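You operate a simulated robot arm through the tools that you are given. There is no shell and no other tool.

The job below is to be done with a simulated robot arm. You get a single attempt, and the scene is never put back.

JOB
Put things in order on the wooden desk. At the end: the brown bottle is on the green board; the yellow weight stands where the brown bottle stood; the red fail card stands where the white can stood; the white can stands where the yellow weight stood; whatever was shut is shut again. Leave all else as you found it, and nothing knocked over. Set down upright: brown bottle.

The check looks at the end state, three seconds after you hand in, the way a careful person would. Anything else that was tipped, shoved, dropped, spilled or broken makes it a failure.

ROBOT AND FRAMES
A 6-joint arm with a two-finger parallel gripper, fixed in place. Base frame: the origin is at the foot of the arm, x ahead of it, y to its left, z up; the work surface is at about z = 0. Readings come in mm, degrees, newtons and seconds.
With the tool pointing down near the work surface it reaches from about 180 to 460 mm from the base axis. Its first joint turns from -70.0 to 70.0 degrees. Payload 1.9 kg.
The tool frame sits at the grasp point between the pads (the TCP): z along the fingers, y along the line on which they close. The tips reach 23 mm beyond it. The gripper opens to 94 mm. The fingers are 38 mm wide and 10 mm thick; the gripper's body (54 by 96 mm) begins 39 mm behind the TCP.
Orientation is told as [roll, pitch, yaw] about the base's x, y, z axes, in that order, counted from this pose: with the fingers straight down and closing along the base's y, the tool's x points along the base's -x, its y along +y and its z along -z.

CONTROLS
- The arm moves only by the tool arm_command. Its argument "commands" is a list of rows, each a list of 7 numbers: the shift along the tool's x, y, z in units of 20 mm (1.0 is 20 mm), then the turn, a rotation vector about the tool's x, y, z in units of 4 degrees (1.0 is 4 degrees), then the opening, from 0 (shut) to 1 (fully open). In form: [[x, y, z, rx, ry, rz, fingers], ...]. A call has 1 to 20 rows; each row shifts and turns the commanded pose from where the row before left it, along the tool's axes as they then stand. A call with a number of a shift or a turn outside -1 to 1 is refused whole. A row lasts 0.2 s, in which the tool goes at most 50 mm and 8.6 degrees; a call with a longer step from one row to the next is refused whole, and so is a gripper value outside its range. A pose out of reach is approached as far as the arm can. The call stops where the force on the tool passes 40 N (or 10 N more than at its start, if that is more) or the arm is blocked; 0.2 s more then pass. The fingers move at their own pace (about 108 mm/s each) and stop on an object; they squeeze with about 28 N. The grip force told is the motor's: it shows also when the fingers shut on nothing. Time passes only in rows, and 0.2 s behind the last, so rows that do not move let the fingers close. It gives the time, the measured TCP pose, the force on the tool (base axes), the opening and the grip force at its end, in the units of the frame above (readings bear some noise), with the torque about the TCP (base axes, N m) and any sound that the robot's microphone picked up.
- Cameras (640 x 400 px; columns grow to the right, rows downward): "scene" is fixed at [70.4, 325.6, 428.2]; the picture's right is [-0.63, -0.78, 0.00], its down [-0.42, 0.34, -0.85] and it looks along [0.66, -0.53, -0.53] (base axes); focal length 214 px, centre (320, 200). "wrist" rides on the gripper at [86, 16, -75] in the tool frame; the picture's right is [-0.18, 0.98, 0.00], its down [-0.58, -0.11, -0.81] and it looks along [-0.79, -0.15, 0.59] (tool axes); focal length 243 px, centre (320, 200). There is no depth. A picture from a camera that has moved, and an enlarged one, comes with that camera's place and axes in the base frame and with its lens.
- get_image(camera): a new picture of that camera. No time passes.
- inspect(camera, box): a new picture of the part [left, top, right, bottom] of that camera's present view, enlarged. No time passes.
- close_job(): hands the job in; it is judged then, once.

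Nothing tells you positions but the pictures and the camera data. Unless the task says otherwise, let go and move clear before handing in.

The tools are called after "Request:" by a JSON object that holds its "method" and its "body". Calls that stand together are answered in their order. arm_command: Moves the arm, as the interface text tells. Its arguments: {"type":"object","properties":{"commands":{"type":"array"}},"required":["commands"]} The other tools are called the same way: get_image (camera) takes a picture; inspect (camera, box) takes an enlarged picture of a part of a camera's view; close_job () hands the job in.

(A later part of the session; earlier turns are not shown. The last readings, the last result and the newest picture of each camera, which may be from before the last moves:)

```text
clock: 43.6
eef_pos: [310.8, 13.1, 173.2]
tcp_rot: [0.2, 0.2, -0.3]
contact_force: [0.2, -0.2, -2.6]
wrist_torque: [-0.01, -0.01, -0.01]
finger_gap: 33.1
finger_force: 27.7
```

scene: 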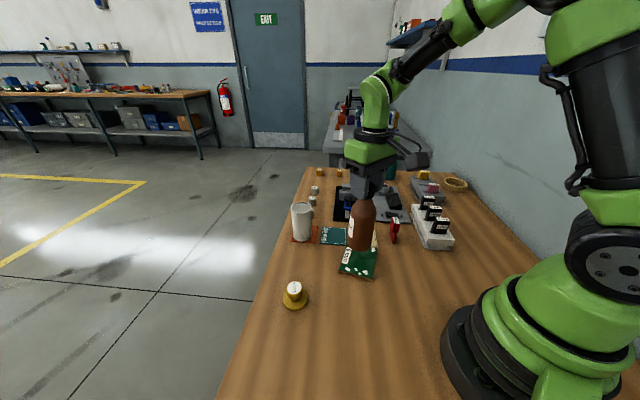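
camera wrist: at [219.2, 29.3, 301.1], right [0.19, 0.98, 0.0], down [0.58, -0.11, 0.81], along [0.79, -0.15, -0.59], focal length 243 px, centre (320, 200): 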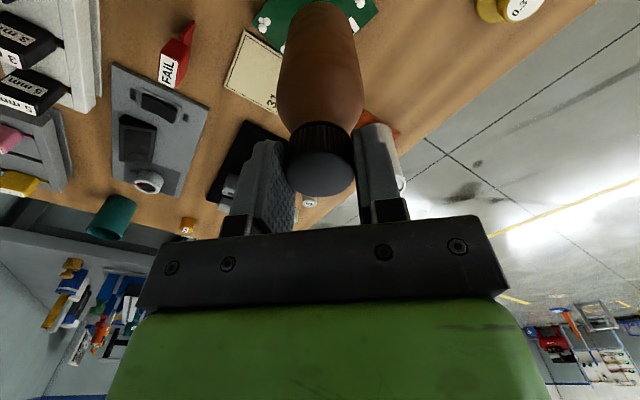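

There's no contact yet, so it is going lower than before. I'll continue in smaller steps.

Request:
{"method": "arm_command", "body": {"commands": [[0, 0, 0.03, 0, 0, 0, 0], [0, 0, 0, 0, 0, 0, 0]]}}

Request:
{"method": "arm_command", "body": {"commands": [[0, 0, 0.03, 0, 0, 0, 0], [0, 0, 0, 0, 0, 0, 0]]}}

Request:
{"method": "arm_command", "body": {"commands": [[0, 0, 0.03, 0, 0, 0, 0], [0, 0, 0, 0, 0, 0, 0]]}}

Request:
{"method": "arm_command", "body": {"commands": [[0, 0, 0.03, 0, 0, 0, 0], [0, 0, 0, 0, 0, 0, 0]]}}

```text
clock: 44.2
eef_pos: [310.2, 11.6, 174.3]
tcp_rot: [0.2, -0.1, -0.3]
contact_force: [-0.5, -0.1, 3.4]
wrist_torque: [-0.15, -0.06, 0.01]
finger_gap: 33.2
finger_force: 27.3
```

```text
clock: 44.8
eef_pos: [310.2, 13.5, 173.1]
tcp_rot: [0.2, 0.0, -0.2]
contact_force: [-2.0, 0.3, 15.1]
wrist_torque: [-0.26, 0.04, -0.02]
finger_gap: 33.5
finger_force: 28.3
```

```text
clock: 45.4
eef_pos: [310.6, 14.5, 172.0]
tcp_rot: [0.3, -0.1, -0.4]
contact_force: [-0.8, 1.8, 25.6]
wrist_torque: [-0.28, -0.2, 0.0]
finger_gap: 33.5
finger_force: 27.7
```

```text
clock: 46.0
eef_pos: [309.5, 13.2, 170.7]
tcp_rot: [0.2, 0.0, -0.3]
contact_force: [-1.3, 1.8, 24.5]
wrist_torque: [-0.36, -0.16, 0.0]
finger_gap: 33.6
finger_force: 27.9
```

It has landed about 1.5 mm lower than before. I'll check the view.

Request:
{"method": "inspect", "body": {"camera": "scene", "box": [338, 240, 398, 282]}}

Request:
{"method": "inspect", "body": {"camera": "wrist", "box": [240, 0, 400, 100]}}

```text
9.52 times, centred on (368, 261) of scene
camera zoom: at [70.3, 325.6, 428.2], right [-0.63, -0.78, 0.0], down [-0.42, 0.34, -0.85], along [0.66, -0.53, -0.53], focal length 2043 px, centre (-137, -381)
```

zoom: 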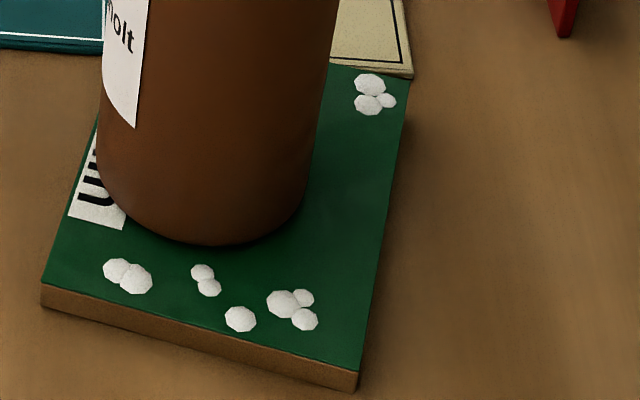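

```text
4.00 times, centred on (320, 50) of wrist
camera zoom: at [223.2, 31.0, 246.4], right [0.19, 0.98, 0.0], down [0.58, -0.11, 0.81], along [0.79, -0.15, -0.59], focal length 970 px, centre (320, 800)
```

zoom: 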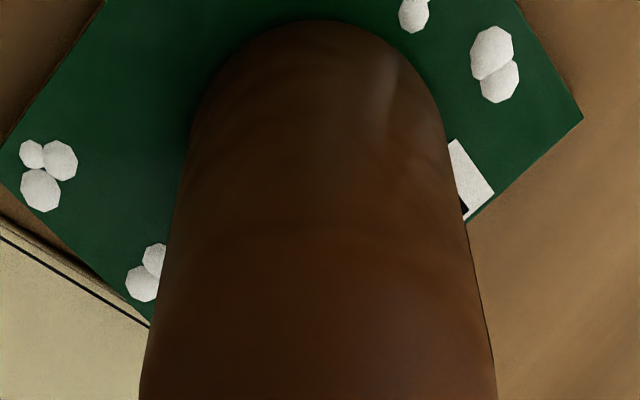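

The forces suggest the bottle's far edge still catches something. I'll lift it a few mm, shift it 1.8 mm more towards the near side, and compare the contact depth.

Request:
{"method": "arm_command", "body": {"commands": [[0, 0, -0.2, 0, 0, 0, 0], [0.048, 0.076, 0, 0, 0, 0, 0], [0, 0, 0, 0, 0, 0, 0], [0, 0, 0, 0, 0, 0, 0]]}}

Request:
{"method": "arm_command", "body": {"commands": [[0, 0, 0.1, 0, 0, 0, 0], [0, 0, 0.025, 0, 0, 0, 0], [0, 0, 0, 0, 0, 0, 0]]}}

Request:
{"method": "arm_command", "body": {"commands": [[0, 0, 0.025, 0, 0, 0, 0], [0, 0, 0, 0, 0, 0, 0], [0, 0, 0, 0, 0, 0, 0]]}}

Request:
{"method": "arm_command", "body": {"commands": [[0, 0, 0.025, 0, 0, 0, 0], [0, 0, 0, 0, 0, 0, 0], [0, 0, 0, 0, 0, 0, 0]]}}

Request:
{"method": "arm_command", "body": {"commands": [[0, 0, 0.025, 0, 0, 0, 0], [0, 0, 0, 0, 0, 0, 0], [0, 0, 0, 0, 0, 0, 0]]}}

```text
clock: 47.0
eef_pos: [309.4, 15.3, 175.1]
tcp_rot: [0.2, 0.1, -0.3]
contact_force: [0.1, -1.1, -3.2]
wrist_torque: [-0.04, -0.02, 0.0]
finger_gap: 33.4
finger_force: 28.2
```

```text
clock: 47.8
eef_pos: [309.0, 15.6, 172.1]
tcp_rot: [0.3, 0.1, -0.2]
contact_force: [-0.2, -0.5, -2.8]
wrist_torque: [0.01, 0.02, -0.03]
finger_gap: 33.3
finger_force: 27.7
```

```text
clock: 48.6
eef_pos: [308.5, 15.1, 172.3]
tcp_rot: [0.2, 0.0, -0.3]
contact_force: [-1.0, 2.5, 3.1]
wrist_torque: [0.07, 0.03, -0.01]
finger_gap: 33.5
finger_force: 27.6
```

```text
clock: 49.4
eef_pos: [309.6, 13.3, 170.8]
tcp_rot: [0.2, 0.0, -0.3]
contact_force: [-3.3, 3.5, 11.8]
wrist_torque: [0.12, 0.31, -0.02]
finger_gap: 33.4
finger_force: 27.7
```

```text
clock: 50.2
eef_pos: [309.8, 15.1, 170.5]
tcp_rot: [0.2, -0.2, -0.3]
contact_force: [-1.1, 2.3, 24.3]
wrist_torque: [-0.24, 0.01, 0.0]
finger_gap: 33.4
finger_force: 28.4
```

The contact depth is the same at both positions, so the bottle is resting on the flat board. I'll relieve the downward push, open and look.

Request:
{"method": "arm_command", "body": {"commands": [[0, 0, -0.055, 0, 0, 0, 0], [0, 0, 0, 0, 0, 0, 0], [0, 0, 0, 0, 0, 0, 0]]}}

Request:
{"method": "arm_command", "body": {"commands": [[0, 0, 0, 0, 0, 0, 0.4], [0, 0, 0, 0, 0, 0, 0.5], [0, 0, 0, 0, 0, 0, 0.8], [0, 0, 0, 0, 0, 0, 1], [0, 0, 0, 0, 0, 0, 1]]}}

Request:
{"method": "inspect", "body": {"camera": "scene", "box": [310, 180, 438, 280]}}

Request:
{"method": "inspect", "body": {"camera": "scene", "box": [338, 240, 398, 282]}}

Request:
{"method": "get_image", "body": {"camera": "wrist"}}

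```text
clock: 51.0
eef_pos: [308.7, 16.1, 172.3]
tcp_rot: [0.3, 0.3, -0.3]
contact_force: [0.9, -0.7, -1.3]
wrist_torque: [-0.16, -0.14, -0.02]
finger_gap: 33.5
finger_force: 28.0
```

```text
clock: 52.2
eef_pos: [309.4, 15.8, 171.4]
tcp_rot: [0.3, 0.2, -0.3]
contact_force: [0.4, 0.0, 0.5]
wrist_torque: [0.03, 0.0, 0.03]
finger_gap: 93.8
finger_force: 0.1
```

```text
4.00 times, centred on (374, 230) of scene
camera zoom: at [70.4, 325.6, 428.2], right [-0.63, -0.78, 0.0], down [-0.42, 0.34, -0.85], along [0.66, -0.53, -0.53], focal length 858 px, centre (104, 80)
```

zoom: 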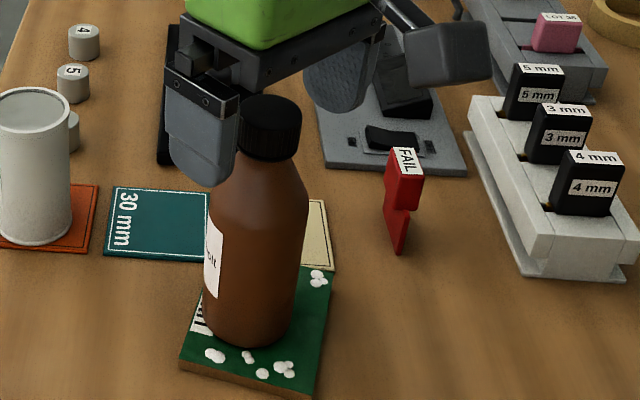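

```text
9.52 times, centred on (368, 261) of scene
camera zoom: at [70.4, 325.6, 428.2], right [-0.63, -0.78, 0.0], down [-0.42, 0.34, -0.85], along [0.66, -0.53, -0.53], focal length 2043 px, centre (-137, -381)
```

zoom: 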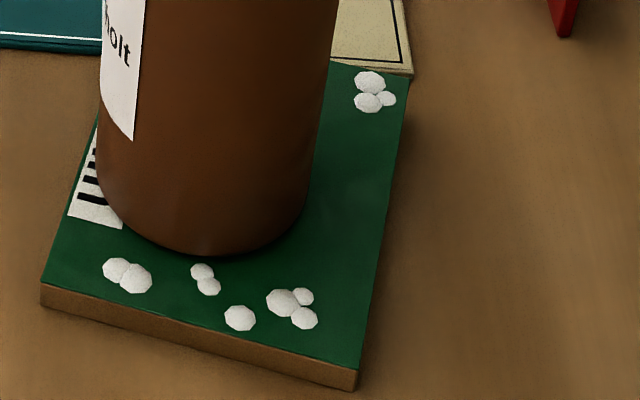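

```text
taken
camera wrist: at [222.5, 32.2, 247.1], right [0.19, 0.98, 0.0], down [0.58, -0.11, 0.81], along [0.79, -0.15, -0.59], focal length 243 px, centre (320, 200)
```

wrist: 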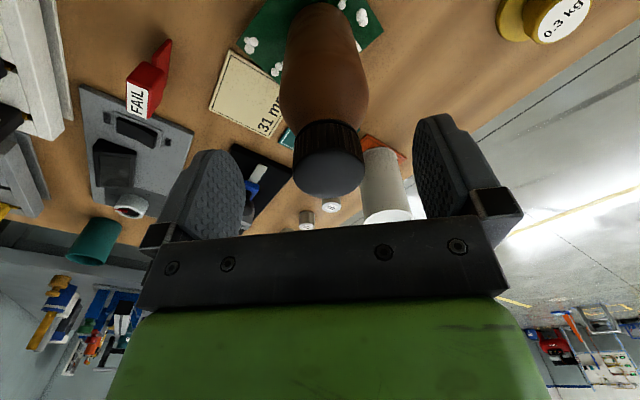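

The bottle is released and clear of the near blobs. I'll rise straight up and check that it's upright.

Request:
{"method": "arm_command", "body": {"commands": [[0, 0, -0.5, 0, 0, 0, 1], [0, 0, -1, 0, 0, 0, 1], [0, 0, -1, 0, 0, 0, 1], [0, 0, -1, 0, 0, 0, 1], [0, 0, -1, 0, 0, 0, 1], [0, 0, -1, 0, 0, 0, 1]]}}

Request:
{"method": "inspect", "body": {"camera": "scene", "box": [310, 180, 438, 280]}}

Request:
{"method": "inspect", "body": {"camera": "wrist", "box": [200, 0, 480, 175]}}

```text
clock: 53.6
eef_pos: [311.1, 14.8, 283.0]
tcp_rot: [0.1, 0.1, -0.3]
contact_force: [0.0, 0.2, 0.1]
wrist_torque: [0.02, 0.0, 0.02]
finger_gap: 94.1
finger_force: 0.1
```

```text
4.00 times, centred on (374, 230) of scene
camera zoom: at [70.4, 325.6, 428.2], right [-0.63, -0.78, 0.0], down [-0.42, 0.34, -0.85], along [0.66, -0.53, -0.53], focal length 858 px, centre (104, 80)
```

zoom: 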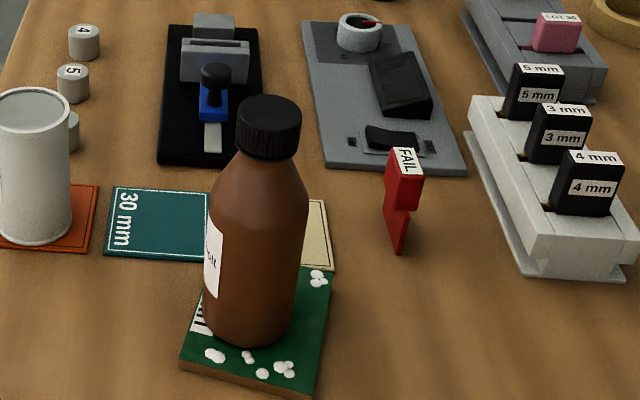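

```text
2.29 times, centred on (340, 88) of wrist
camera zoom: at [224.2, 31.8, 357.6], right [0.19, 0.98, 0.0], down [0.58, -0.11, 0.81], along [0.79, -0.15, -0.59], focal length 555 px, centre (274, 457)
```

zoom: 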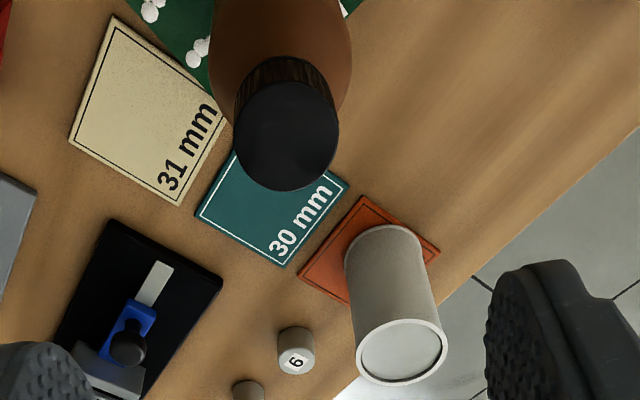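

From above, the cap seems to lean about 2° towards the near side, so the far edge may still rest on a blob. I'll look from the other side to be sure.

Request:
{"method": "arm_command", "body": {"commands": [[0, -0.92, 0, 0, 0, 0, 1], [0, -0.92, 0, 0, 0, 0, 1], [0, -0.92, 0, 0, 0, 0, 1], [0, -0.92, 0, 0, 0, 0, 1], [0, -0.92, 0, 0, 0, 0, 1], [0, -0.92, 0, 0, 0, 0, 1], [0, -0.92, 0, 0, 0, 0, 1], [0, 0, 0, 0, 0, -1, 1], [0, 0, 0, 0, 0, -1, 1], [0, 0, 0, 0, 0, -1, 1], [0, 0, 0, 0, 0, -1, 1], [0, 0, 0, 0, 0, -1, 1], [0, 0, 0, 0, 0, -1, 1], [0, 0, 0, 0, 0, -1, 1], [0, 0, 0, 0, 0, -1, 1], [0, 0, 0, 0, 0, -1, 1], [0, 0, 0, 0, 0, -1, 1], [0, 0, 0, 0, 0, -1, 1]]}}

Request:
{"method": "arm_command", "body": {"commands": [[0, 0, 0.5, 0, 0, -1, 1], [0, 0, 0.5, 0, 0, -1, 1], [0, 0, 0.5, 0, 0, -1, 1], [0, 0, 0.5, 0, 0, -1, 1], [0, 0, 0.5, 0, 0, -1, 1], [0, 0, 0.5, 0, 0, -1, 1], [0, 0, 0.5, 0, 0, -1, 1], [0, 0, 0.5, 0, 0, -1, 1], [0, 0, 0.5, 0, 0, -1, 1], [0, 0, 0.5, 0, 0, -1, 1], [0, 0, 0.5, 0, 0, -1, 1]]}}

Request:
{"method": "get_image", "body": {"camera": "wrist"}}

```text
clock: 57.4
eef_pos: [308.6, -115.8, 281.7]
tcp_rot: [0.3, -0.1, 43.9]
contact_force: [0.0, -1.5, -0.3]
wrist_torque: [0.01, -0.01, -0.02]
finger_gap: 94.1
finger_force: 0.0
```

```text
clock: 59.8
eef_pos: [308.5, -113.4, 171.8]
tcp_rot: [0.1, -0.2, 87.7]
contact_force: [0.6, 0.1, -0.4]
wrist_torque: [0.0, -0.01, 0.03]
finger_gap: 93.6
finger_force: 0.1
```

```text
taken
camera wrist: at [288.6, -198.4, 246.7], right [-0.98, 0.22, 0.0], down [0.13, 0.57, 0.81], along [0.18, 0.79, -0.59], focal length 243 px, centre (320, 200)
```

wrist: 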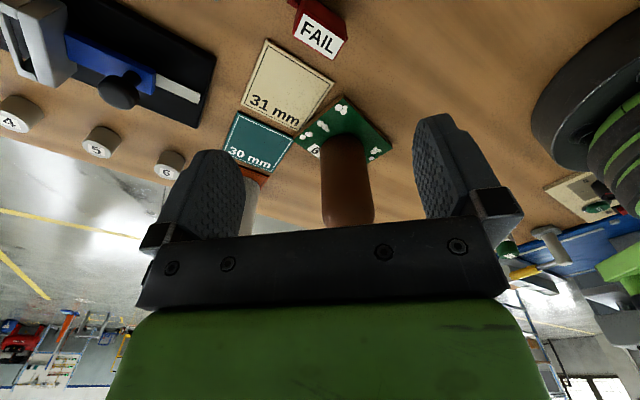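

Request:
{"method": "inspect", "body": {"camera": "wrist", "box": [290, 90, 402, 160]}}

Request:
{"method": "inspect", "body": {"camera": "wrist", "box": [310, 112, 366, 147]}}

```text
5.71 times, centred on (346, 125) of wrist
camera zoom: at [288.6, -198.4, 246.7], right [-0.98, 0.22, 0.0], down [0.13, 0.57, 0.81], along [0.18, 0.79, -0.59], focal length 1386 px, centre (171, 629)
```

zoom: 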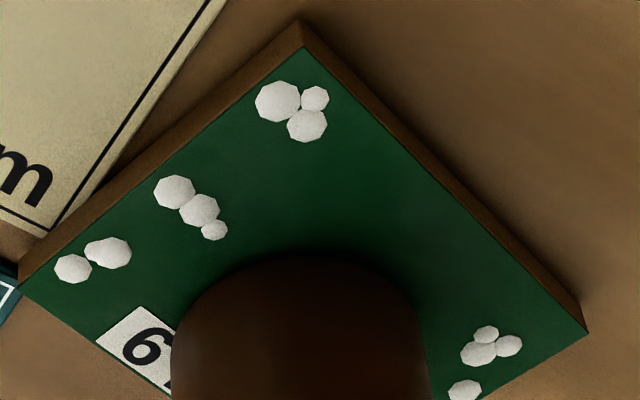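

```text
11.43 times, centred on (338, 130) of wrist
camera zoom: at [288.6, -198.4, 246.7], right [-0.98, 0.22, 0.0], down [0.13, 0.57, 0.81], along [0.18, 0.79, -0.59], focal length 2773 px, centre (114, 1006)
```

zoom: 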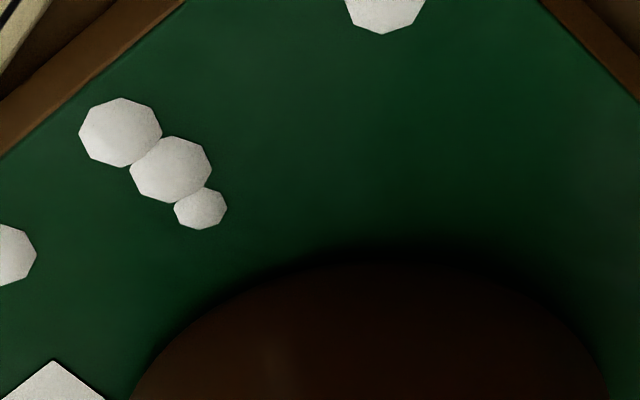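

The far blobs are well clear of the bottle (there's a gap all round), so it stands on flat board. I'll check the lean more carefully in enlarged views.

Request:
{"method": "inspect", "body": {"camera": "scene", "box": [334, 198, 394, 272]}}

Request:
{"method": "inspect", "body": {"camera": "scene", "box": [346, 200, 394, 230]}}

Request:
{"method": "inspect", "body": {"camera": "scene", "box": [338, 240, 398, 282]}}

```text
5.41 times, centred on (364, 235) of scene
camera zoom: at [70.4, 325.6, 428.2], right [-0.63, -0.78, 0.0], down [-0.42, 0.34, -0.85], along [0.66, -0.53, -0.53], focal length 1159 px, centre (82, 11)
```

zoom: 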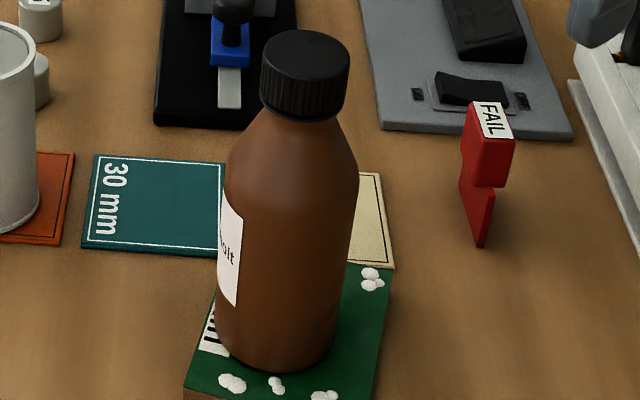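

```text
13.33 times, centred on (370, 215) of scene
camera zoom: at [70.4, 325.6, 428.2], right [-0.63, -0.78, 0.0], down [-0.42, 0.34, -0.85], along [0.66, -0.53, -0.53], focal length 2860 px, centre (-347, 0)
```

zoom: 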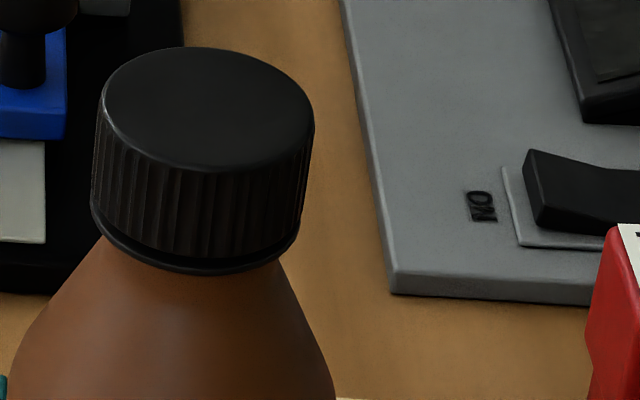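

```text
9.52 times, centred on (368, 261) of scene
camera zoom: at [70.4, 325.6, 428.2], right [-0.63, -0.78, 0.0], down [-0.42, 0.34, -0.85], along [0.66, -0.53, -0.53], focal length 2043 px, centre (-137, -381)
```

zoom: 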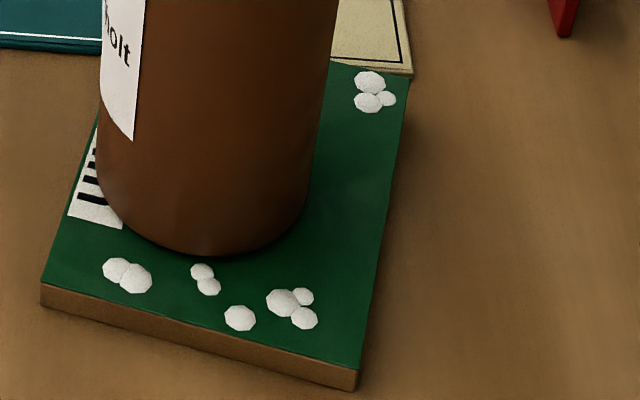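

The bottle stands upright on the flat board and is clear of the blobs. Next is the yellow weight: I'll rise, turn back and go to a viewpoint behind it.

Request:
{"method": "arm_command", "body": {"commands": [[0, 0, -0.6, 0, 0, 0, 1], [0, 0, -0.3, 0, 0, 1, 1], [0, 0, -0.3, 0, 0, 1, 1], [0, 0, -0.3, 0, 0, 1, 1], [0, 0, -0.3, 0, 0, 1, 1], [0, 0, -0.3, 0, 0, 1, 1], [0, 0, -0.3, 0, 0, 1, 1], [0, 0, -0.3, 0, 0, 1, 1], [0, 0, -0.3, 0, 0, 1, 1], [0, 0, -0.3, 0, 0, 1, 1], [0, 0, -0.3, 0, 0, 1, 1], [0, 0, -0.3, 0, 0, 1, 1], [0, 0, -0.3, 0, 0, 1, 1], [0, 0, -0.3, 0, 0, 1, 1], [0, 0, -0.3, 0, 0, 1, 1], [0, 0, -0.3, 0, 0, 1, 1], [0, 0, -0.3, 0, 0, 1, 1], [0, 0, -0.3, 0, 0, 1, 1], [0, 0, -0.3, 0, 0, 1, 1], [0, 0, 0, 0, 0, 1, 1]]}}

Request:
{"method": "arm_command", "body": {"commands": [[0, 0, 0, 0, 0, 1, 1], [0, 0, 0, 0, 0, 1, 1], [0, 0, 0, 0, 0, 1, 1], [0.18, 0.956, 0, 0, 0, 0, 1], [0.18, 0.956, 0, 0, 0, 0, 1], [0.18, 0.956, 0, 0, 0, 0, 1], [0.18, 0.956, 0, 0, 0, 0, 1], [0.18, 0.956, 0, 0, 0, 0, 1], [0.18, 0.956, 0, 0, 0, 0, 1], [0.18, 0.956, 0, 0, 0, 0, 1], [0.18, 0.956, 0, 0, 0, 0, 1], [0.18, 0.956, 0, 0, 0, 0, 1], [0.18, 0.956, 0, 0, 0, 0, 1], [0.18, 0.956, 0, 0, 0, 0, 1], [0.18, 0.956, 0, 0, 0, 0, 1], [0.18, 0.956, 0, 0, 0, 0, 1], [0.18, 0.956, 0, 0, 0, 0, 1], [0.18, 0.956, 0, 0, 0, 0, 1], [0.18, 0.956, 0, 0, 0, 0, 1]]}}

Request:
{"method": "arm_command", "body": {"commands": [[0, 0, 0.8, 0, 0, 0, 1], [0, 0, 0.8, 0, 0, 0, 1], [0, 0, 0.8, 0, 0, 0, 1], [0, 0, 0.8, 0, 0, 0, 1], [0, 0, 0.8, 0, 0, 0, 1], [0, 0, 0, 0, 0, 0, 1]]}}

Request:
{"method": "inspect", "body": {"camera": "wrist", "box": [240, 20, 432, 140]}}

```text
clock: 64.0
eef_pos: [308.7, -114.0, 292.8]
tcp_rot: [0.2, 0.0, 11.6]
contact_force: [-1.0, 0.4, -0.8]
wrist_torque: [0.02, 0.01, 0.01]
finger_gap: 94.0
finger_force: 0.0
```

```text
clock: 68.0
eef_pos: [253.4, 193.3, 294.3]
tcp_rot: [0.2, 0.0, -0.3]
contact_force: [-0.2, -1.2, 0.0]
wrist_torque: [-0.03, 0.01, 0.01]
finger_gap: 94.0
finger_force: 0.0
```

```text
clock: 69.4
eef_pos: [253.5, 192.7, 213.2]
tcp_rot: [0.2, 0.1, -0.3]
contact_force: [0.0, -0.1, -0.1]
wrist_torque: [-0.01, -0.03, 0.0]
finger_gap: 93.8
finger_force: 0.1
```

```text
3.33 times, centred on (336, 80) of wrist
camera zoom: at [166.6, 210.0, 288.8], right [0.19, 0.98, 0.0], down [0.58, -0.11, 0.81], along [0.79, -0.15, -0.59], focal length 809 px, centre (267, 600)
```

zoom: 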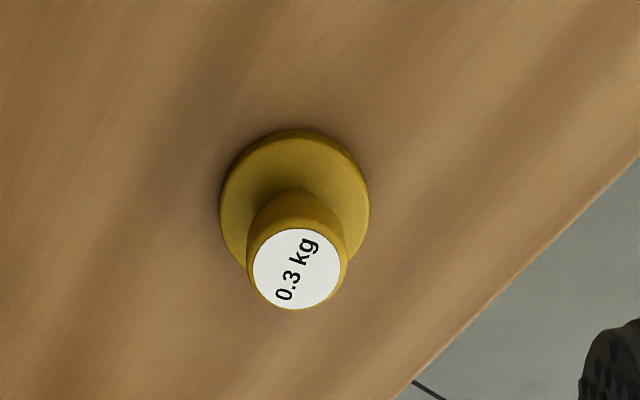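

The weight is at about (312, 193), with the knob top near z 48. I'll move over it and come down around the knob.

Request:
{"method": "arm_command", "body": {"commands": [[-0.975, 0.01, 0, 0, 0, 0, 1], [-0.975, 0.01, 0, 0, 0, 0, 1], [-0.975, 0.01, 0, 0, 0, 0, 1], [0, 0, 1, 0, 0, 0, 1], [0, 0, 1, 0, 0, 0, 1], [0, 0, 1, 0, 0, 0, 1], [0, 0, 1, 0, 0, 0, 1], [0, 0, 1, 0, 0, 0, 1], [0, 0, 1, 0, 0, 0, 1], [0, 0, 0.8, 0, 0, 0, 1], [0, 0, 0.5, 0, 0, 0, 1], [0, 0, 0, 0, 0, 0, 1]]}}

Request:
{"method": "inspect", "body": {"camera": "scene", "box": [230, 220, 390, 330]}}

Request:
{"method": "get_image", "body": {"camera": "wrist"}}

```text
clock: 72.0
eef_pos: [310.9, 192.1, 66.2]
tcp_rot: [0.3, 0.1, -0.3]
contact_force: [-0.7, -0.3, 0.9]
wrist_torque: [-0.01, 0.01, 0.04]
finger_gap: 94.1
finger_force: 0.0
```

```text
3.64 times, centred on (310, 275) of scene
camera zoom: at [70.4, 325.6, 428.2], right [-0.63, -0.78, 0.0], down [-0.42, 0.34, -0.85], along [0.66, -0.53, -0.53], focal length 780 px, centre (356, -73)
```

zoom: 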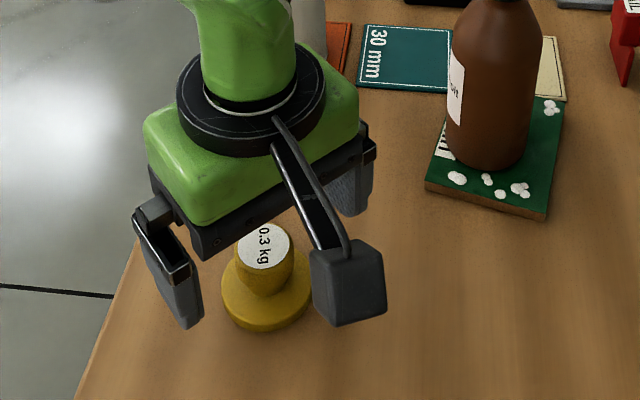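

```text
taken
camera wrist: at [224.8, 210.0, 141.1], right [0.19, 0.98, 0.0], down [0.58, -0.11, 0.81], along [0.79, -0.15, -0.59], focal length 243 px, centre (320, 200)
```

wrist: 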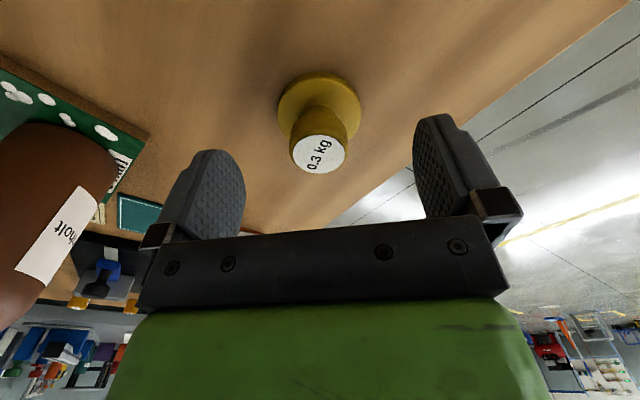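

The alignment is good. I'll lower to grip height and close on the knob.

Request:
{"method": "arm_command", "body": {"commands": [[0, 0.03, 0.65, 0, 0, 0, 1], [0, 0, 0.6, 0, 0, 0, 1], [0, 0, 0, 0, 0, 0, 1]]}}

Request:
{"method": "arm_command", "body": {"commands": [[0, 0, 0, 0, 0, 0, 0.6], [0, 0, 0, 0, 0, 0, 0.4], [0, 0, 0, 0, 0, 0, 0.2], [0, 0, 0, 0, 0, 0, 0], [0, 0, 0, 0, 0, 0, 0]]}}

Request:
{"method": "inspect", "body": {"camera": "wrist", "box": [220, 40, 460, 240]}}

Request:
{"method": "inspect", "body": {"camera": "scene", "box": [230, 220, 390, 330]}}

```text
clock: 72.8
eef_pos: [311.5, 193.0, 40.5]
tcp_rot: [0.3, 0.0, -0.4]
contact_force: [0.1, -0.2, 0.4]
wrist_torque: [-0.05, -0.02, -0.02]
finger_gap: 94.2
finger_force: 0.1
```

```text
clock: 74.0
eef_pos: [310.8, 193.1, 41.8]
tcp_rot: [0.2, 0.0, -0.3]
contact_force: [0.1, 1.1, 1.0]
wrist_torque: [0.01, 0.07, -0.04]
finger_gap: 33.4
finger_force: 27.5
```

```text
2.00 times, centred on (340, 140) of wrist
camera zoom: at [224.6, 210.7, 116.5], right [0.19, 0.98, 0.0], down [0.58, -0.11, 0.81], along [0.79, -0.15, -0.59], focal length 485 px, centre (280, 320)
```

zoom: 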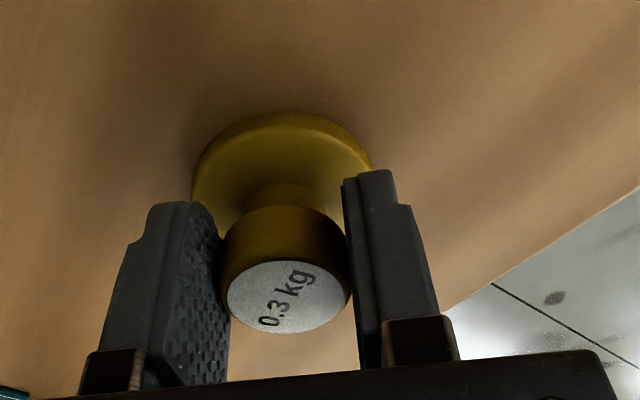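

```text
3.64 times, centred on (310, 275) of scene
camera zoom: at [70.4, 325.6, 428.2], right [-0.63, -0.78, 0.0], down [-0.42, 0.34, -0.85], along [0.66, -0.53, -0.53], focal length 780 px, centre (356, -73)
```

zoom: 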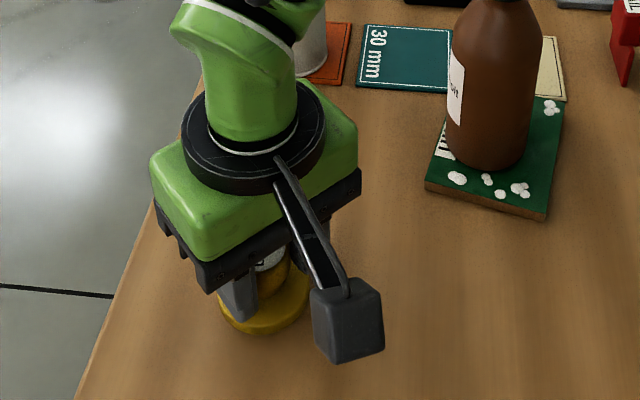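

I have the knob, with the weight at about (310, 193). I'll lift and carry it to where the bottle stood at (191, 318.5).

Request:
{"method": "arm_command", "body": {"commands": [[0, 0, -0.4, 0, 0, 0, 0], [0, 0, -0.8, 0, 0, 0, 0], [0, 0, -0.8, 0, 0, 0, 0], [0, 0, -0.8, 0, 0, 0, 0], [0, 0, -0.6, 0, 0, 0, 0], [0.592, 0.627, 0, 0, 0, 0, 0], [0.592, 0.627, 0, 0, 0, 0, 0], [0.592, 0.627, 0, 0, 0, 0, 0], [0.592, 0.627, 0, 0, 0, 0, 0], [0.592, 0.627, 0, 0, 0, 0, 0], [0.592, 0.627, 0, 0, 0, 0, 0], [0.592, 0.627, 0, 0, 0, 0, 0], [0.592, 0.627, 0, 0, 0, 0, 0], [0.592, 0.627, 0, 0, 0, 0, 0], [0.592, 0.627, 0, 0, 0, 0, 0], [0, 0, 0, 0, 0, 0, 0], [0, 0, 0, 0, 0, 0, 0]]}}

Request:
{"method": "get_image", "body": {"camera": "wrist"}}

Request:
{"method": "get_image", "body": {"camera": "scene"}}

```text
clock: 77.6
eef_pos: [194.1, 316.7, 110.0]
tcp_rot: [0.3, 0.2, -0.3]
contact_force: [0.1, -0.5, -2.7]
wrist_torque: [-0.01, 0.03, -0.03]
finger_gap: 33.3
finger_force: 28.4
```

```text
taken
camera wrist: at [107.1, 335.3, 185.0], right [0.19, 0.98, 0.0], down [0.58, -0.11, 0.81], along [0.79, -0.15, -0.59], focal length 243 px, centre (320, 200)
```

wrist: 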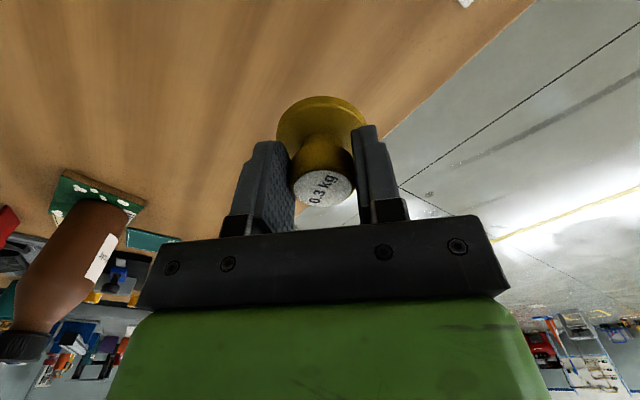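

```text
taken
```

scene: 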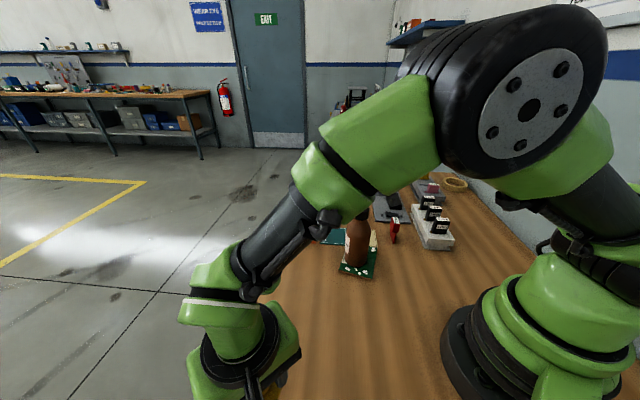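

The weight hangs over the spot. I'll lower it most of the way and re-read the position.

Request:
{"method": "arm_command", "body": {"commands": [[0, 0, 0.8, 0, 0, 0, 0], [0, 0, 0.8, 0, 0, 0, 0], [0, 0, 0.8, 0, 0, 0, 0], [0, 0, 0.6, 0, 0, 0, 0], [0, 0, 0.2, 0, 0, 0, 0], [0, 0, 0, 0, 0, 0, 0], [0, 0, 0, 0, 0, 0, 0]]}}

Request:
{"method": "arm_command", "body": {"commands": [[0, 0, 0.05, 0, 0, 0, 0], [0, 0, 0, 0, 0, 0, 0]]}}

Request:
{"method": "arm_command", "body": {"commands": [[0, 0, 0.05, 0, 0, 0, 0], [0, 0, 0, 0, 0, 0, 0]]}}

```text
clock: 79.2
eef_pos: [192.4, 318.9, 45.9]
tcp_rot: [0.2, 0.1, -0.3]
contact_force: [0.8, 0.7, -2.8]
wrist_torque: [-0.02, 0.01, 0.0]
finger_gap: 33.3
finger_force: 27.5
```

```text
clock: 79.8
eef_pos: [192.4, 319.2, 45.0]
tcp_rot: [0.2, 0.2, -0.3]
contact_force: [0.0, -0.3, -2.8]
wrist_torque: [0.0, 0.06, -0.02]
finger_gap: 33.1
finger_force: 28.2
```

```text
clock: 80.4
eef_pos: [192.3, 318.8, 43.7]
tcp_rot: [0.2, 0.0, -0.2]
contact_force: [0.1, -0.7, -3.2]
wrist_torque: [-0.03, 0.03, 0.04]
finger_gap: 32.8
finger_force: 28.1
```

The position reads (192.4, 319), which is right. I'll keep lowering until it touches.

Request:
{"method": "arm_command", "body": {"commands": [[0, 0, 0.05, 0, 0, 0, 0], [0, 0, 0, 0, 0, 0, 0]]}}

Request:
{"method": "arm_command", "body": {"commands": [[0, 0, 0.04, 0, 0, 0, 0], [0, 0, 0, 0, 0, 0, 0]]}}

Request:
{"method": "arm_command", "body": {"commands": [[0, 0, 0.03, 0, 0, 0, 0], [0, 0, 0, 0, 0, 0, 0]]}}

```text
clock: 81.0
eef_pos: [192.9, 318.3, 43.2]
tcp_rot: [0.2, 0.1, -0.2]
contact_force: [-0.4, 0.0, -3.4]
wrist_torque: [-0.02, 0.0, 0.02]
finger_gap: 33.3
finger_force: 27.6
```

```text
clock: 81.6
eef_pos: [192.3, 319.1, 42.5]
tcp_rot: [0.2, 0.2, -0.3]
contact_force: [0.5, 0.7, -4.2]
wrist_torque: [0.04, 0.03, 0.0]
finger_gap: 33.0
finger_force: 28.0
```

```text
clock: 82.2
eef_pos: [192.4, 320.0, 41.0]
tcp_rot: [0.2, 0.1, -0.3]
contact_force: [0.1, 0.1, -3.8]
wrist_torque: [-0.03, 0.06, -0.01]
finger_gap: 33.4
finger_force: 28.0
```

Request:
{"method": "arm_command", "body": {"commands": [[0, 0, 0.03, 0, 0, 0, 0], [0, 0, 0, 0, 0, 0, 0]]}}

Request:
{"method": "arm_command", "body": {"commands": [[0, 0, 0.03, 0, 0, 0, 0], [0, 0, 0, 0, 0, 0, 0]]}}

```text
clock: 82.8
eef_pos: [192.9, 318.8, 41.7]
tcp_rot: [0.2, 0.1, -0.3]
contact_force: [-0.2, -0.7, 0.2]
wrist_torque: [-0.09, 0.02, -0.03]
finger_gap: 33.0
finger_force: 28.3
```

```text
clock: 83.4
eef_pos: [192.3, 319.0, 41.8]
tcp_rot: [0.2, 0.0, -0.4]
contact_force: [-6.1, -8.3, 23.6]
wrist_torque: [-0.28, 0.04, 0.05]
finger_gap: 33.2
finger_force: 27.7
```

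It has touched down. I'll relieve the push, open the fingers and rise.

Request:
{"method": "arm_command", "body": {"commands": [[0, 0, -0.03, 0, 0, 0, 0], [0, 0, 0, 0, 0, 0, 0], [0, 0, 0, 0, 0, 0, 0.45], [0, 0, 0, 0, 0, 0, 0.7], [0, 0, 0, 0, 0, 0, 0.8], [0, 0, -0.5, 0, 0, 0, 0.8], [0, 0, -1, 0, 0, 0, 0.8], [0, 0, -1, 0, 0, 0, 1], [0, 0, -1, 0, 0, 0, 1], [0, 0, -1, 0, 0, 0, 1], [0, 0, -1, 0, 0, 0, 1], [0, 0, -1, 0, 0, 0, 1], [0, 0, -1, 0, 0, 0, 1], [0, 0, -1, 0, 0, 0, 1]]}}

Request:
{"method": "inspect", "body": {"camera": "wrist", "box": [200, 0, 440, 150]}}

```text
clock: 86.4
eef_pos: [194.1, 316.8, 212.1]
tcp_rot: [0.1, 0.1, -0.3]
contact_force: [-0.5, -0.5, -0.7]
wrist_torque: [0.03, 0.01, 0.0]
finger_gap: 94.0
finger_force: 0.1
```

```text
2.67 times, centred on (320, 75) of wrist
camera zoom: at [106.9, 334.6, 286.6], right [0.19, 0.98, 0.0], down [0.58, -0.11, 0.81], along [0.79, -0.15, -0.59], focal length 647 px, centre (320, 533)
```

zoom: 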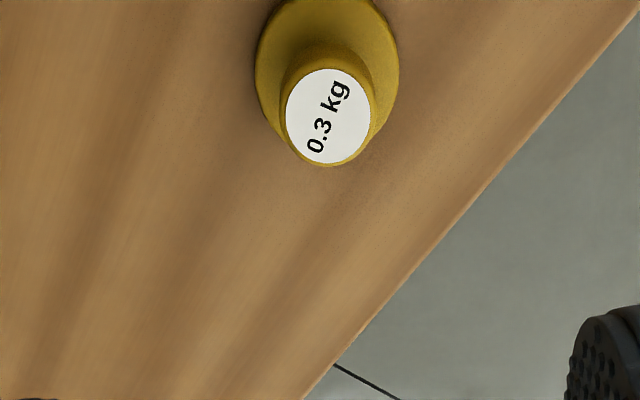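

The weight is set down and stands where the bottle stood. Next is the can, which is at the edge of reach, so I'll tilt the tool 20° outward and approach from above.

Request:
{"method": "arm_command", "body": {"commands": [[0, 0, -1, 0, 0, 0, 1], [0, 0, -1, 0, 0, 0, 1], [0, 0, -1, 0, 0, 0, 1], [0, 0, -1, 0, 0, 0, 1], [0, 0, 0, 0, -1, 0, 1], [0, 0, 0, 0, -1, 0, 1], [0, 0, 0, 0, -1, 0, 1], [0, 0, 0, 0, -1, 0, 1], [0, 0, 0, 0, -1, 0, 1]]}}

Request:
{"method": "arm_command", "body": {"commands": [[-0.7375, -0.7875, 0.402, 0, 0, 0, 1], [-0.7375, -0.7875, 0.402, 0, 0, 0, 1], [-0.7375, -0.7875, 0.402, 0, 0, 0, 1], [-0.7375, -0.7875, 0.402, 0, 0, 0, 1], [-0.7375, -0.7875, 0.402, 0, 0, 0, 1], [-0.7375, -0.7875, 0.402, 0, 0, 0, 1], [-0.7375, -0.7875, 0.402, 0, 0, 0, 1], [-0.7375, -0.7875, 0.402, 0, 0, 0, 1], [-0.7375, -0.7875, 0.402, 0, 0, 0, 1], [-0.7375, -0.7875, 0.402, 0, 0, 0, 1], [-0.7375, -0.7875, 0.402, 0, 0, 0, 1], [-0.7375, -0.7875, 0.402, 0, 0, 0, 1], [-0.7375, -0.7875, 0.402, 0, 0, 0, 1], [-0.7375, -0.7875, 0.402, 0, 0, 0, 1], [-0.7375, -0.7875, 0.402, 0, 0, 0, 1], [-0.7375, -0.7875, 0.402, 0, 0, 0, 1], [0, 0, 0, 0, 0, 0, 1]]}}

Request:
{"method": "get_image", "body": {"camera": "wrist"}}

Request:
{"method": "get_image", "body": {"camera": "scene"}}

```text
clock: 88.4
eef_pos: [194.3, 318.3, 292.1]
tcp_rot: [0.3, -20.0, -0.2]
contact_force: [0.1, -0.6, -0.2]
wrist_torque: [0.02, 0.02, 0.02]
finger_gap: 94.0
finger_force: 0.1
```

```text
clock: 92.0
eef_pos: [457.5, 62.6, 250.6]
tcp_rot: [0.2, -19.9, -0.4]
contact_force: [-0.2, -1.0, -0.5]
wrist_torque: [0.0, 0.02, -0.03]
finger_gap: 93.9
finger_force: 0.0
```

```text
taken
camera wrist: at [351.4, 80.6, 291.8], right [0.18, 0.98, 0.07], down [0.27, -0.11, 0.96], along [0.95, -0.15, -0.29], focal length 243 px, centre (320, 200)
```

wrist: 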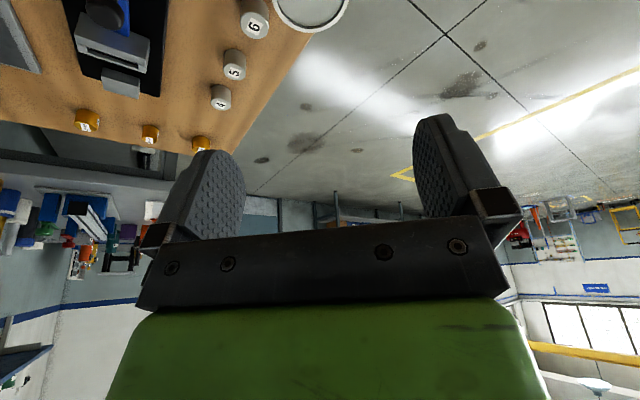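

```text
taken
```

scene: 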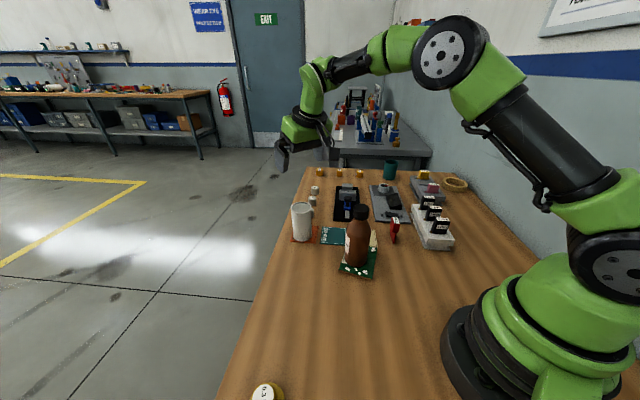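

Reach is fine with the tilt. I'll come partway down over the can and check alignment.

Request:
{"method": "arm_command", "body": {"commands": [[0.19, 0.0125, 0.818, 0, 0, 0, 1], [0.19, 0.0125, 0.818, 0, 0, 0, 1], [0.19, 0.0125, 0.818, 0, 0, 0, 1], [0.19, 0.0125, 0.818, 0, 0, 0, 1], [0.19, 0.0125, 0.818, 0, 0, 0, 1], [0.19, 0.0125, 0.818, 0, 0, 0, 1], [0, 0, 0, 0, 0, 0, 1], [0, 0, 0, 0, 0, 0, 1]]}}

Request:
{"method": "get_image", "body": {"camera": "wrist"}}

Request:
{"method": "inspect", "body": {"camera": "scene", "box": [240, 130, 400, 280]}}

```text
clock: 93.8
eef_pos: [471.7, 65.1, 151.3]
tcp_rot: [0.3, -20.0, -0.3]
contact_force: [0.1, 0.2, 0.2]
wrist_torque: [0.0, 0.05, 0.01]
finger_gap: 93.9
finger_force: 0.0
```

```text
taken
camera wrist: at [364.5, 82.5, 192.4], right [0.18, 0.98, 0.07], down [0.27, -0.11, 0.96], along [0.95, -0.15, -0.29], focal length 243 px, centre (320, 200)
```

wrist: 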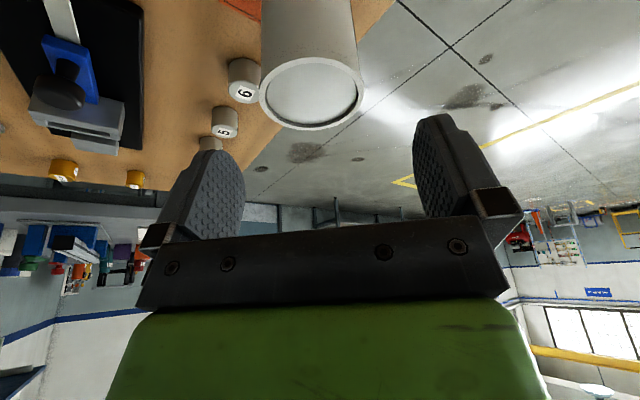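

```text
2.67 times, centred on (320, 205) of scene
camera zoom: at [70.4, 325.6, 428.2], right [-0.63, -0.78, 0.0], down [-0.42, 0.34, -0.85], along [0.66, -0.53, -0.53], focal length 572 px, centre (320, 187)
```

zoom: 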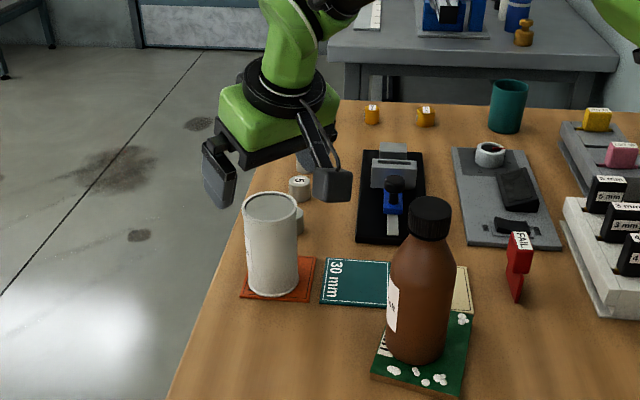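

The can is centred between the fingers. I'll come down the rest of the way.

Request:
{"method": "arm_command", "body": {"commands": [[0.251, 0, 0.632, 0, 0, 0, 1], [0.251, 0, 0.632, 0, 0, 0, 1], [0.251, 0, 0.632, 0, 0, 0, 1], [0.251, 0, 0.632, 0, 0, 0, 1], [0.251, 0, 0.632, 0, 0, 0, 1], [0, 0, 0, 0, 0, 0, 1]]}}

Request:
{"method": "get_image", "body": {"camera": "wrist"}}

Request:
{"method": "inspect", "body": {"camera": "scene", "box": [240, 130, 400, 280]}}

```text
clock: 95.2
eef_pos: [468.6, 65.5, 83.3]
tcp_rot: [0.2, -19.9, -0.5]
contact_force: [0.4, -0.5, 1.2]
wrist_torque: [0.0, -0.03, 0.0]
finger_gap: 94.1
finger_force: 0.0
```

```text
taken
camera wrist: at [361.7, 83.4, 124.3], right [0.18, 0.98, 0.07], down [0.27, -0.11, 0.96], along [0.95, -0.15, -0.29], focal length 243 px, centre (320, 200)
```

wrist: 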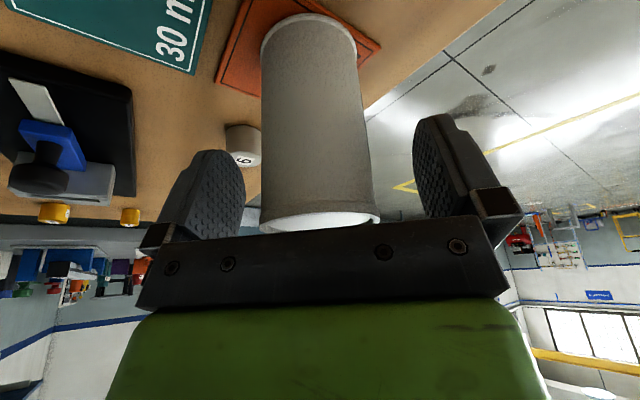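

```text
2.67 times, centred on (320, 205) of scene
camera zoom: at [70.4, 325.6, 428.2], right [-0.63, -0.78, 0.0], down [-0.42, 0.34, -0.85], along [0.66, -0.53, -0.53], focal length 572 px, centre (320, 187)
```

zoom: 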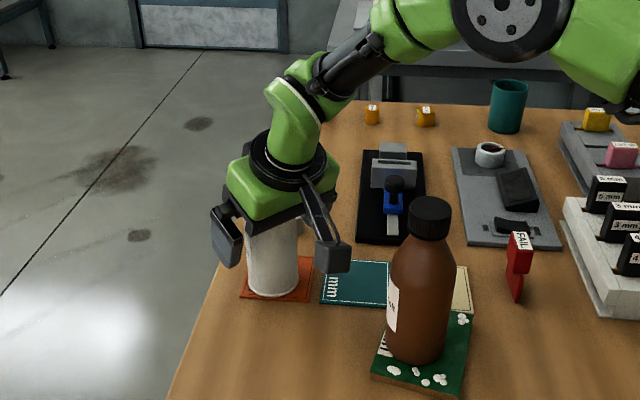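

The can stands between the fingers, perhaps a few mm further out than the tool, so I'll nudge outward 3 mm and close.

Request:
{"method": "arm_command", "body": {"commands": [[-0.14, 0, 0.05, 0, 0, 0, 1], [0, 0, 0, 0, 0, 0, 0.75], [0, 0, 0, 0, 0, 0, 0.6], [0, 0, 0, 0, 0, 0, 0.5], [0, 0, 0, 0, 0, 0, 0.3], [0, 0, 0, 0, 0, 0, 0], [0, 0, 0, 0, 0, 0, 0]]}}

Request:
{"method": "get_image", "body": {"camera": "wrist"}}

Request:
{"method": "inspect", "body": {"camera": "scene", "box": [240, 130, 400, 280]}}

```text
clock: 96.8
eef_pos: [473.1, 65.0, 82.1]
tcp_rot: [0.2, -20.1, -0.3]
contact_force: [-0.5, -2.3, 1.1]
wrist_torque: [-0.37, 0.0, 0.0]
finger_gap: 55.2
finger_force: 28.2
```

```text
taken
camera wrist: at [365.0, 83.1, 124.5], right [0.18, 0.98, 0.07], down [0.27, -0.11, 0.96], along [0.95, -0.15, -0.29], focal length 243 px, centre (320, 200)
```

wrist: 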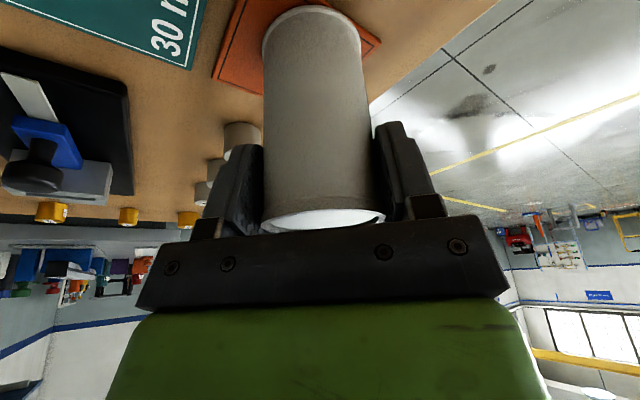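

```text
2.67 times, centred on (320, 205) of scene
camera zoom: at [70.4, 325.6, 428.2], right [-0.63, -0.78, 0.0], down [-0.42, 0.34, -0.85], along [0.66, -0.53, -0.53], focal length 572 px, centre (320, 187)
```

zoom: 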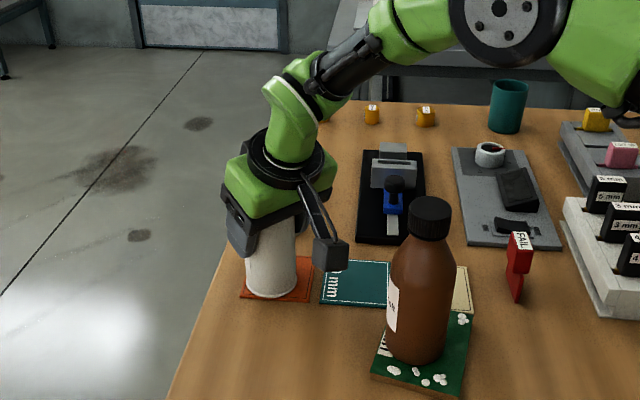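

The can is gripped at 55 mm. I'll lift slowly and check the load.

Request:
{"method": "arm_command", "body": {"commands": [[-0.0684, 0, -0.188, 0, 0, 0, 0], [-0.1368, 0, -0.376, 0, 0, 0, 0], [-0.1368, 0, -0.376, 0, 0, 0, 0], [0, 0, 0, 0, 0, 0, 0]]}}

Request:
{"method": "get_image", "body": {"camera": "wrist"}}

Request:
{"method": "inspect", "body": {"camera": "scene", "box": [240, 130, 400, 280]}}

```text
clock: 97.8
eef_pos: [472.8, 65.4, 102.4]
tcp_rot: [0.1, -19.9, -0.4]
contact_force: [-0.6, -0.1, -2.8]
wrist_torque: [0.01, -0.03, -0.01]
finger_gap: 55.4
finger_force: 27.3
```

```text
taken
camera wrist: at [365.0, 82.9, 144.7], right [0.18, 0.98, 0.07], down [0.27, -0.11, 0.96], along [0.95, -0.15, -0.29], focal length 243 px, centre (320, 200)
```

wrist: 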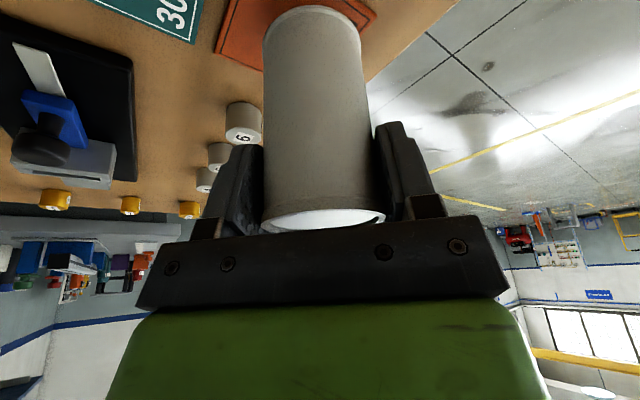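

```text
2.67 times, centred on (320, 205) of scene
camera zoom: at [70.4, 325.6, 428.2], right [-0.63, -0.78, 0.0], down [-0.42, 0.34, -0.85], along [0.66, -0.53, -0.53], focal length 572 px, centre (320, 187)
```

zoom: 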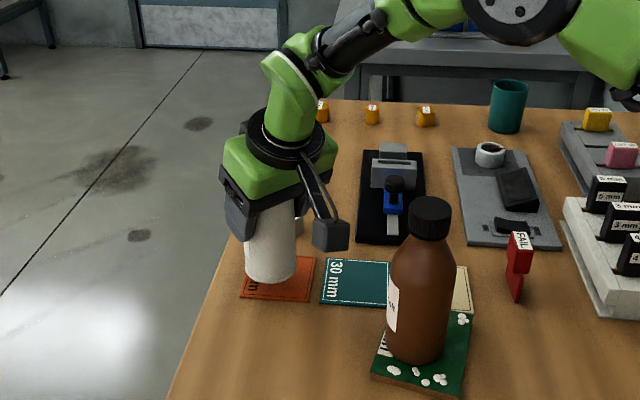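

The can is up and stays vertical. I'll raise it more and look at the orange card beneath.

Request:
{"method": "arm_command", "body": {"commands": [[-0.285, 0, -0.783, 0, 0, 0, 0], [-0.285, 0, -0.783, 0, 0, 0, 0], [-0.285, 0, -0.783, 0, 0, 0, 0], [-0.285, 0, -0.783, 0, 0, 0, 0], [0, 0, 0, 0, 0, 0, 0]]}}

Request:
{"method": "inspect", "body": {"camera": "scene", "box": [270, 190, 366, 260]}}

Request:
{"method": "get_image", "body": {"camera": "wrist"}}

```text
clock: 99.0
eef_pos: [472.0, 66.9, 171.7]
tcp_rot: [0.2, -19.9, -0.3]
contact_force: [0.3, -1.4, -3.5]
wrist_torque: [-0.02, 0.05, 0.02]
finger_gap: 55.4
finger_force: 27.9
```

```text
5.71 times, centred on (318, 225) of scene
camera zoom: at [70.4, 325.6, 428.2], right [-0.63, -0.78, 0.0], down [-0.42, 0.34, -0.85], along [0.66, -0.53, -0.53], focal length 1226 px, centre (331, 57)
```

zoom: 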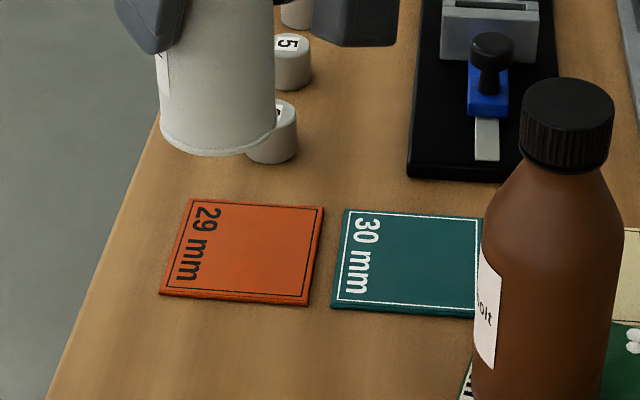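

```text
taken
camera wrist: at [364.2, 84.0, 211.4], right [0.18, 0.98, 0.07], down [0.27, -0.11, 0.96], along [0.95, -0.15, -0.29], focal length 243 px, centre (320, 200)
```

wrist: 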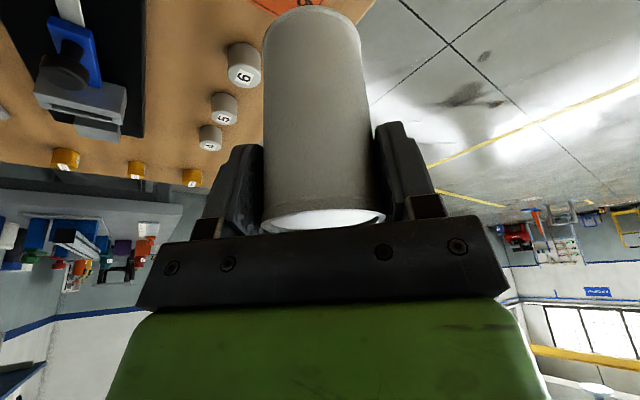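

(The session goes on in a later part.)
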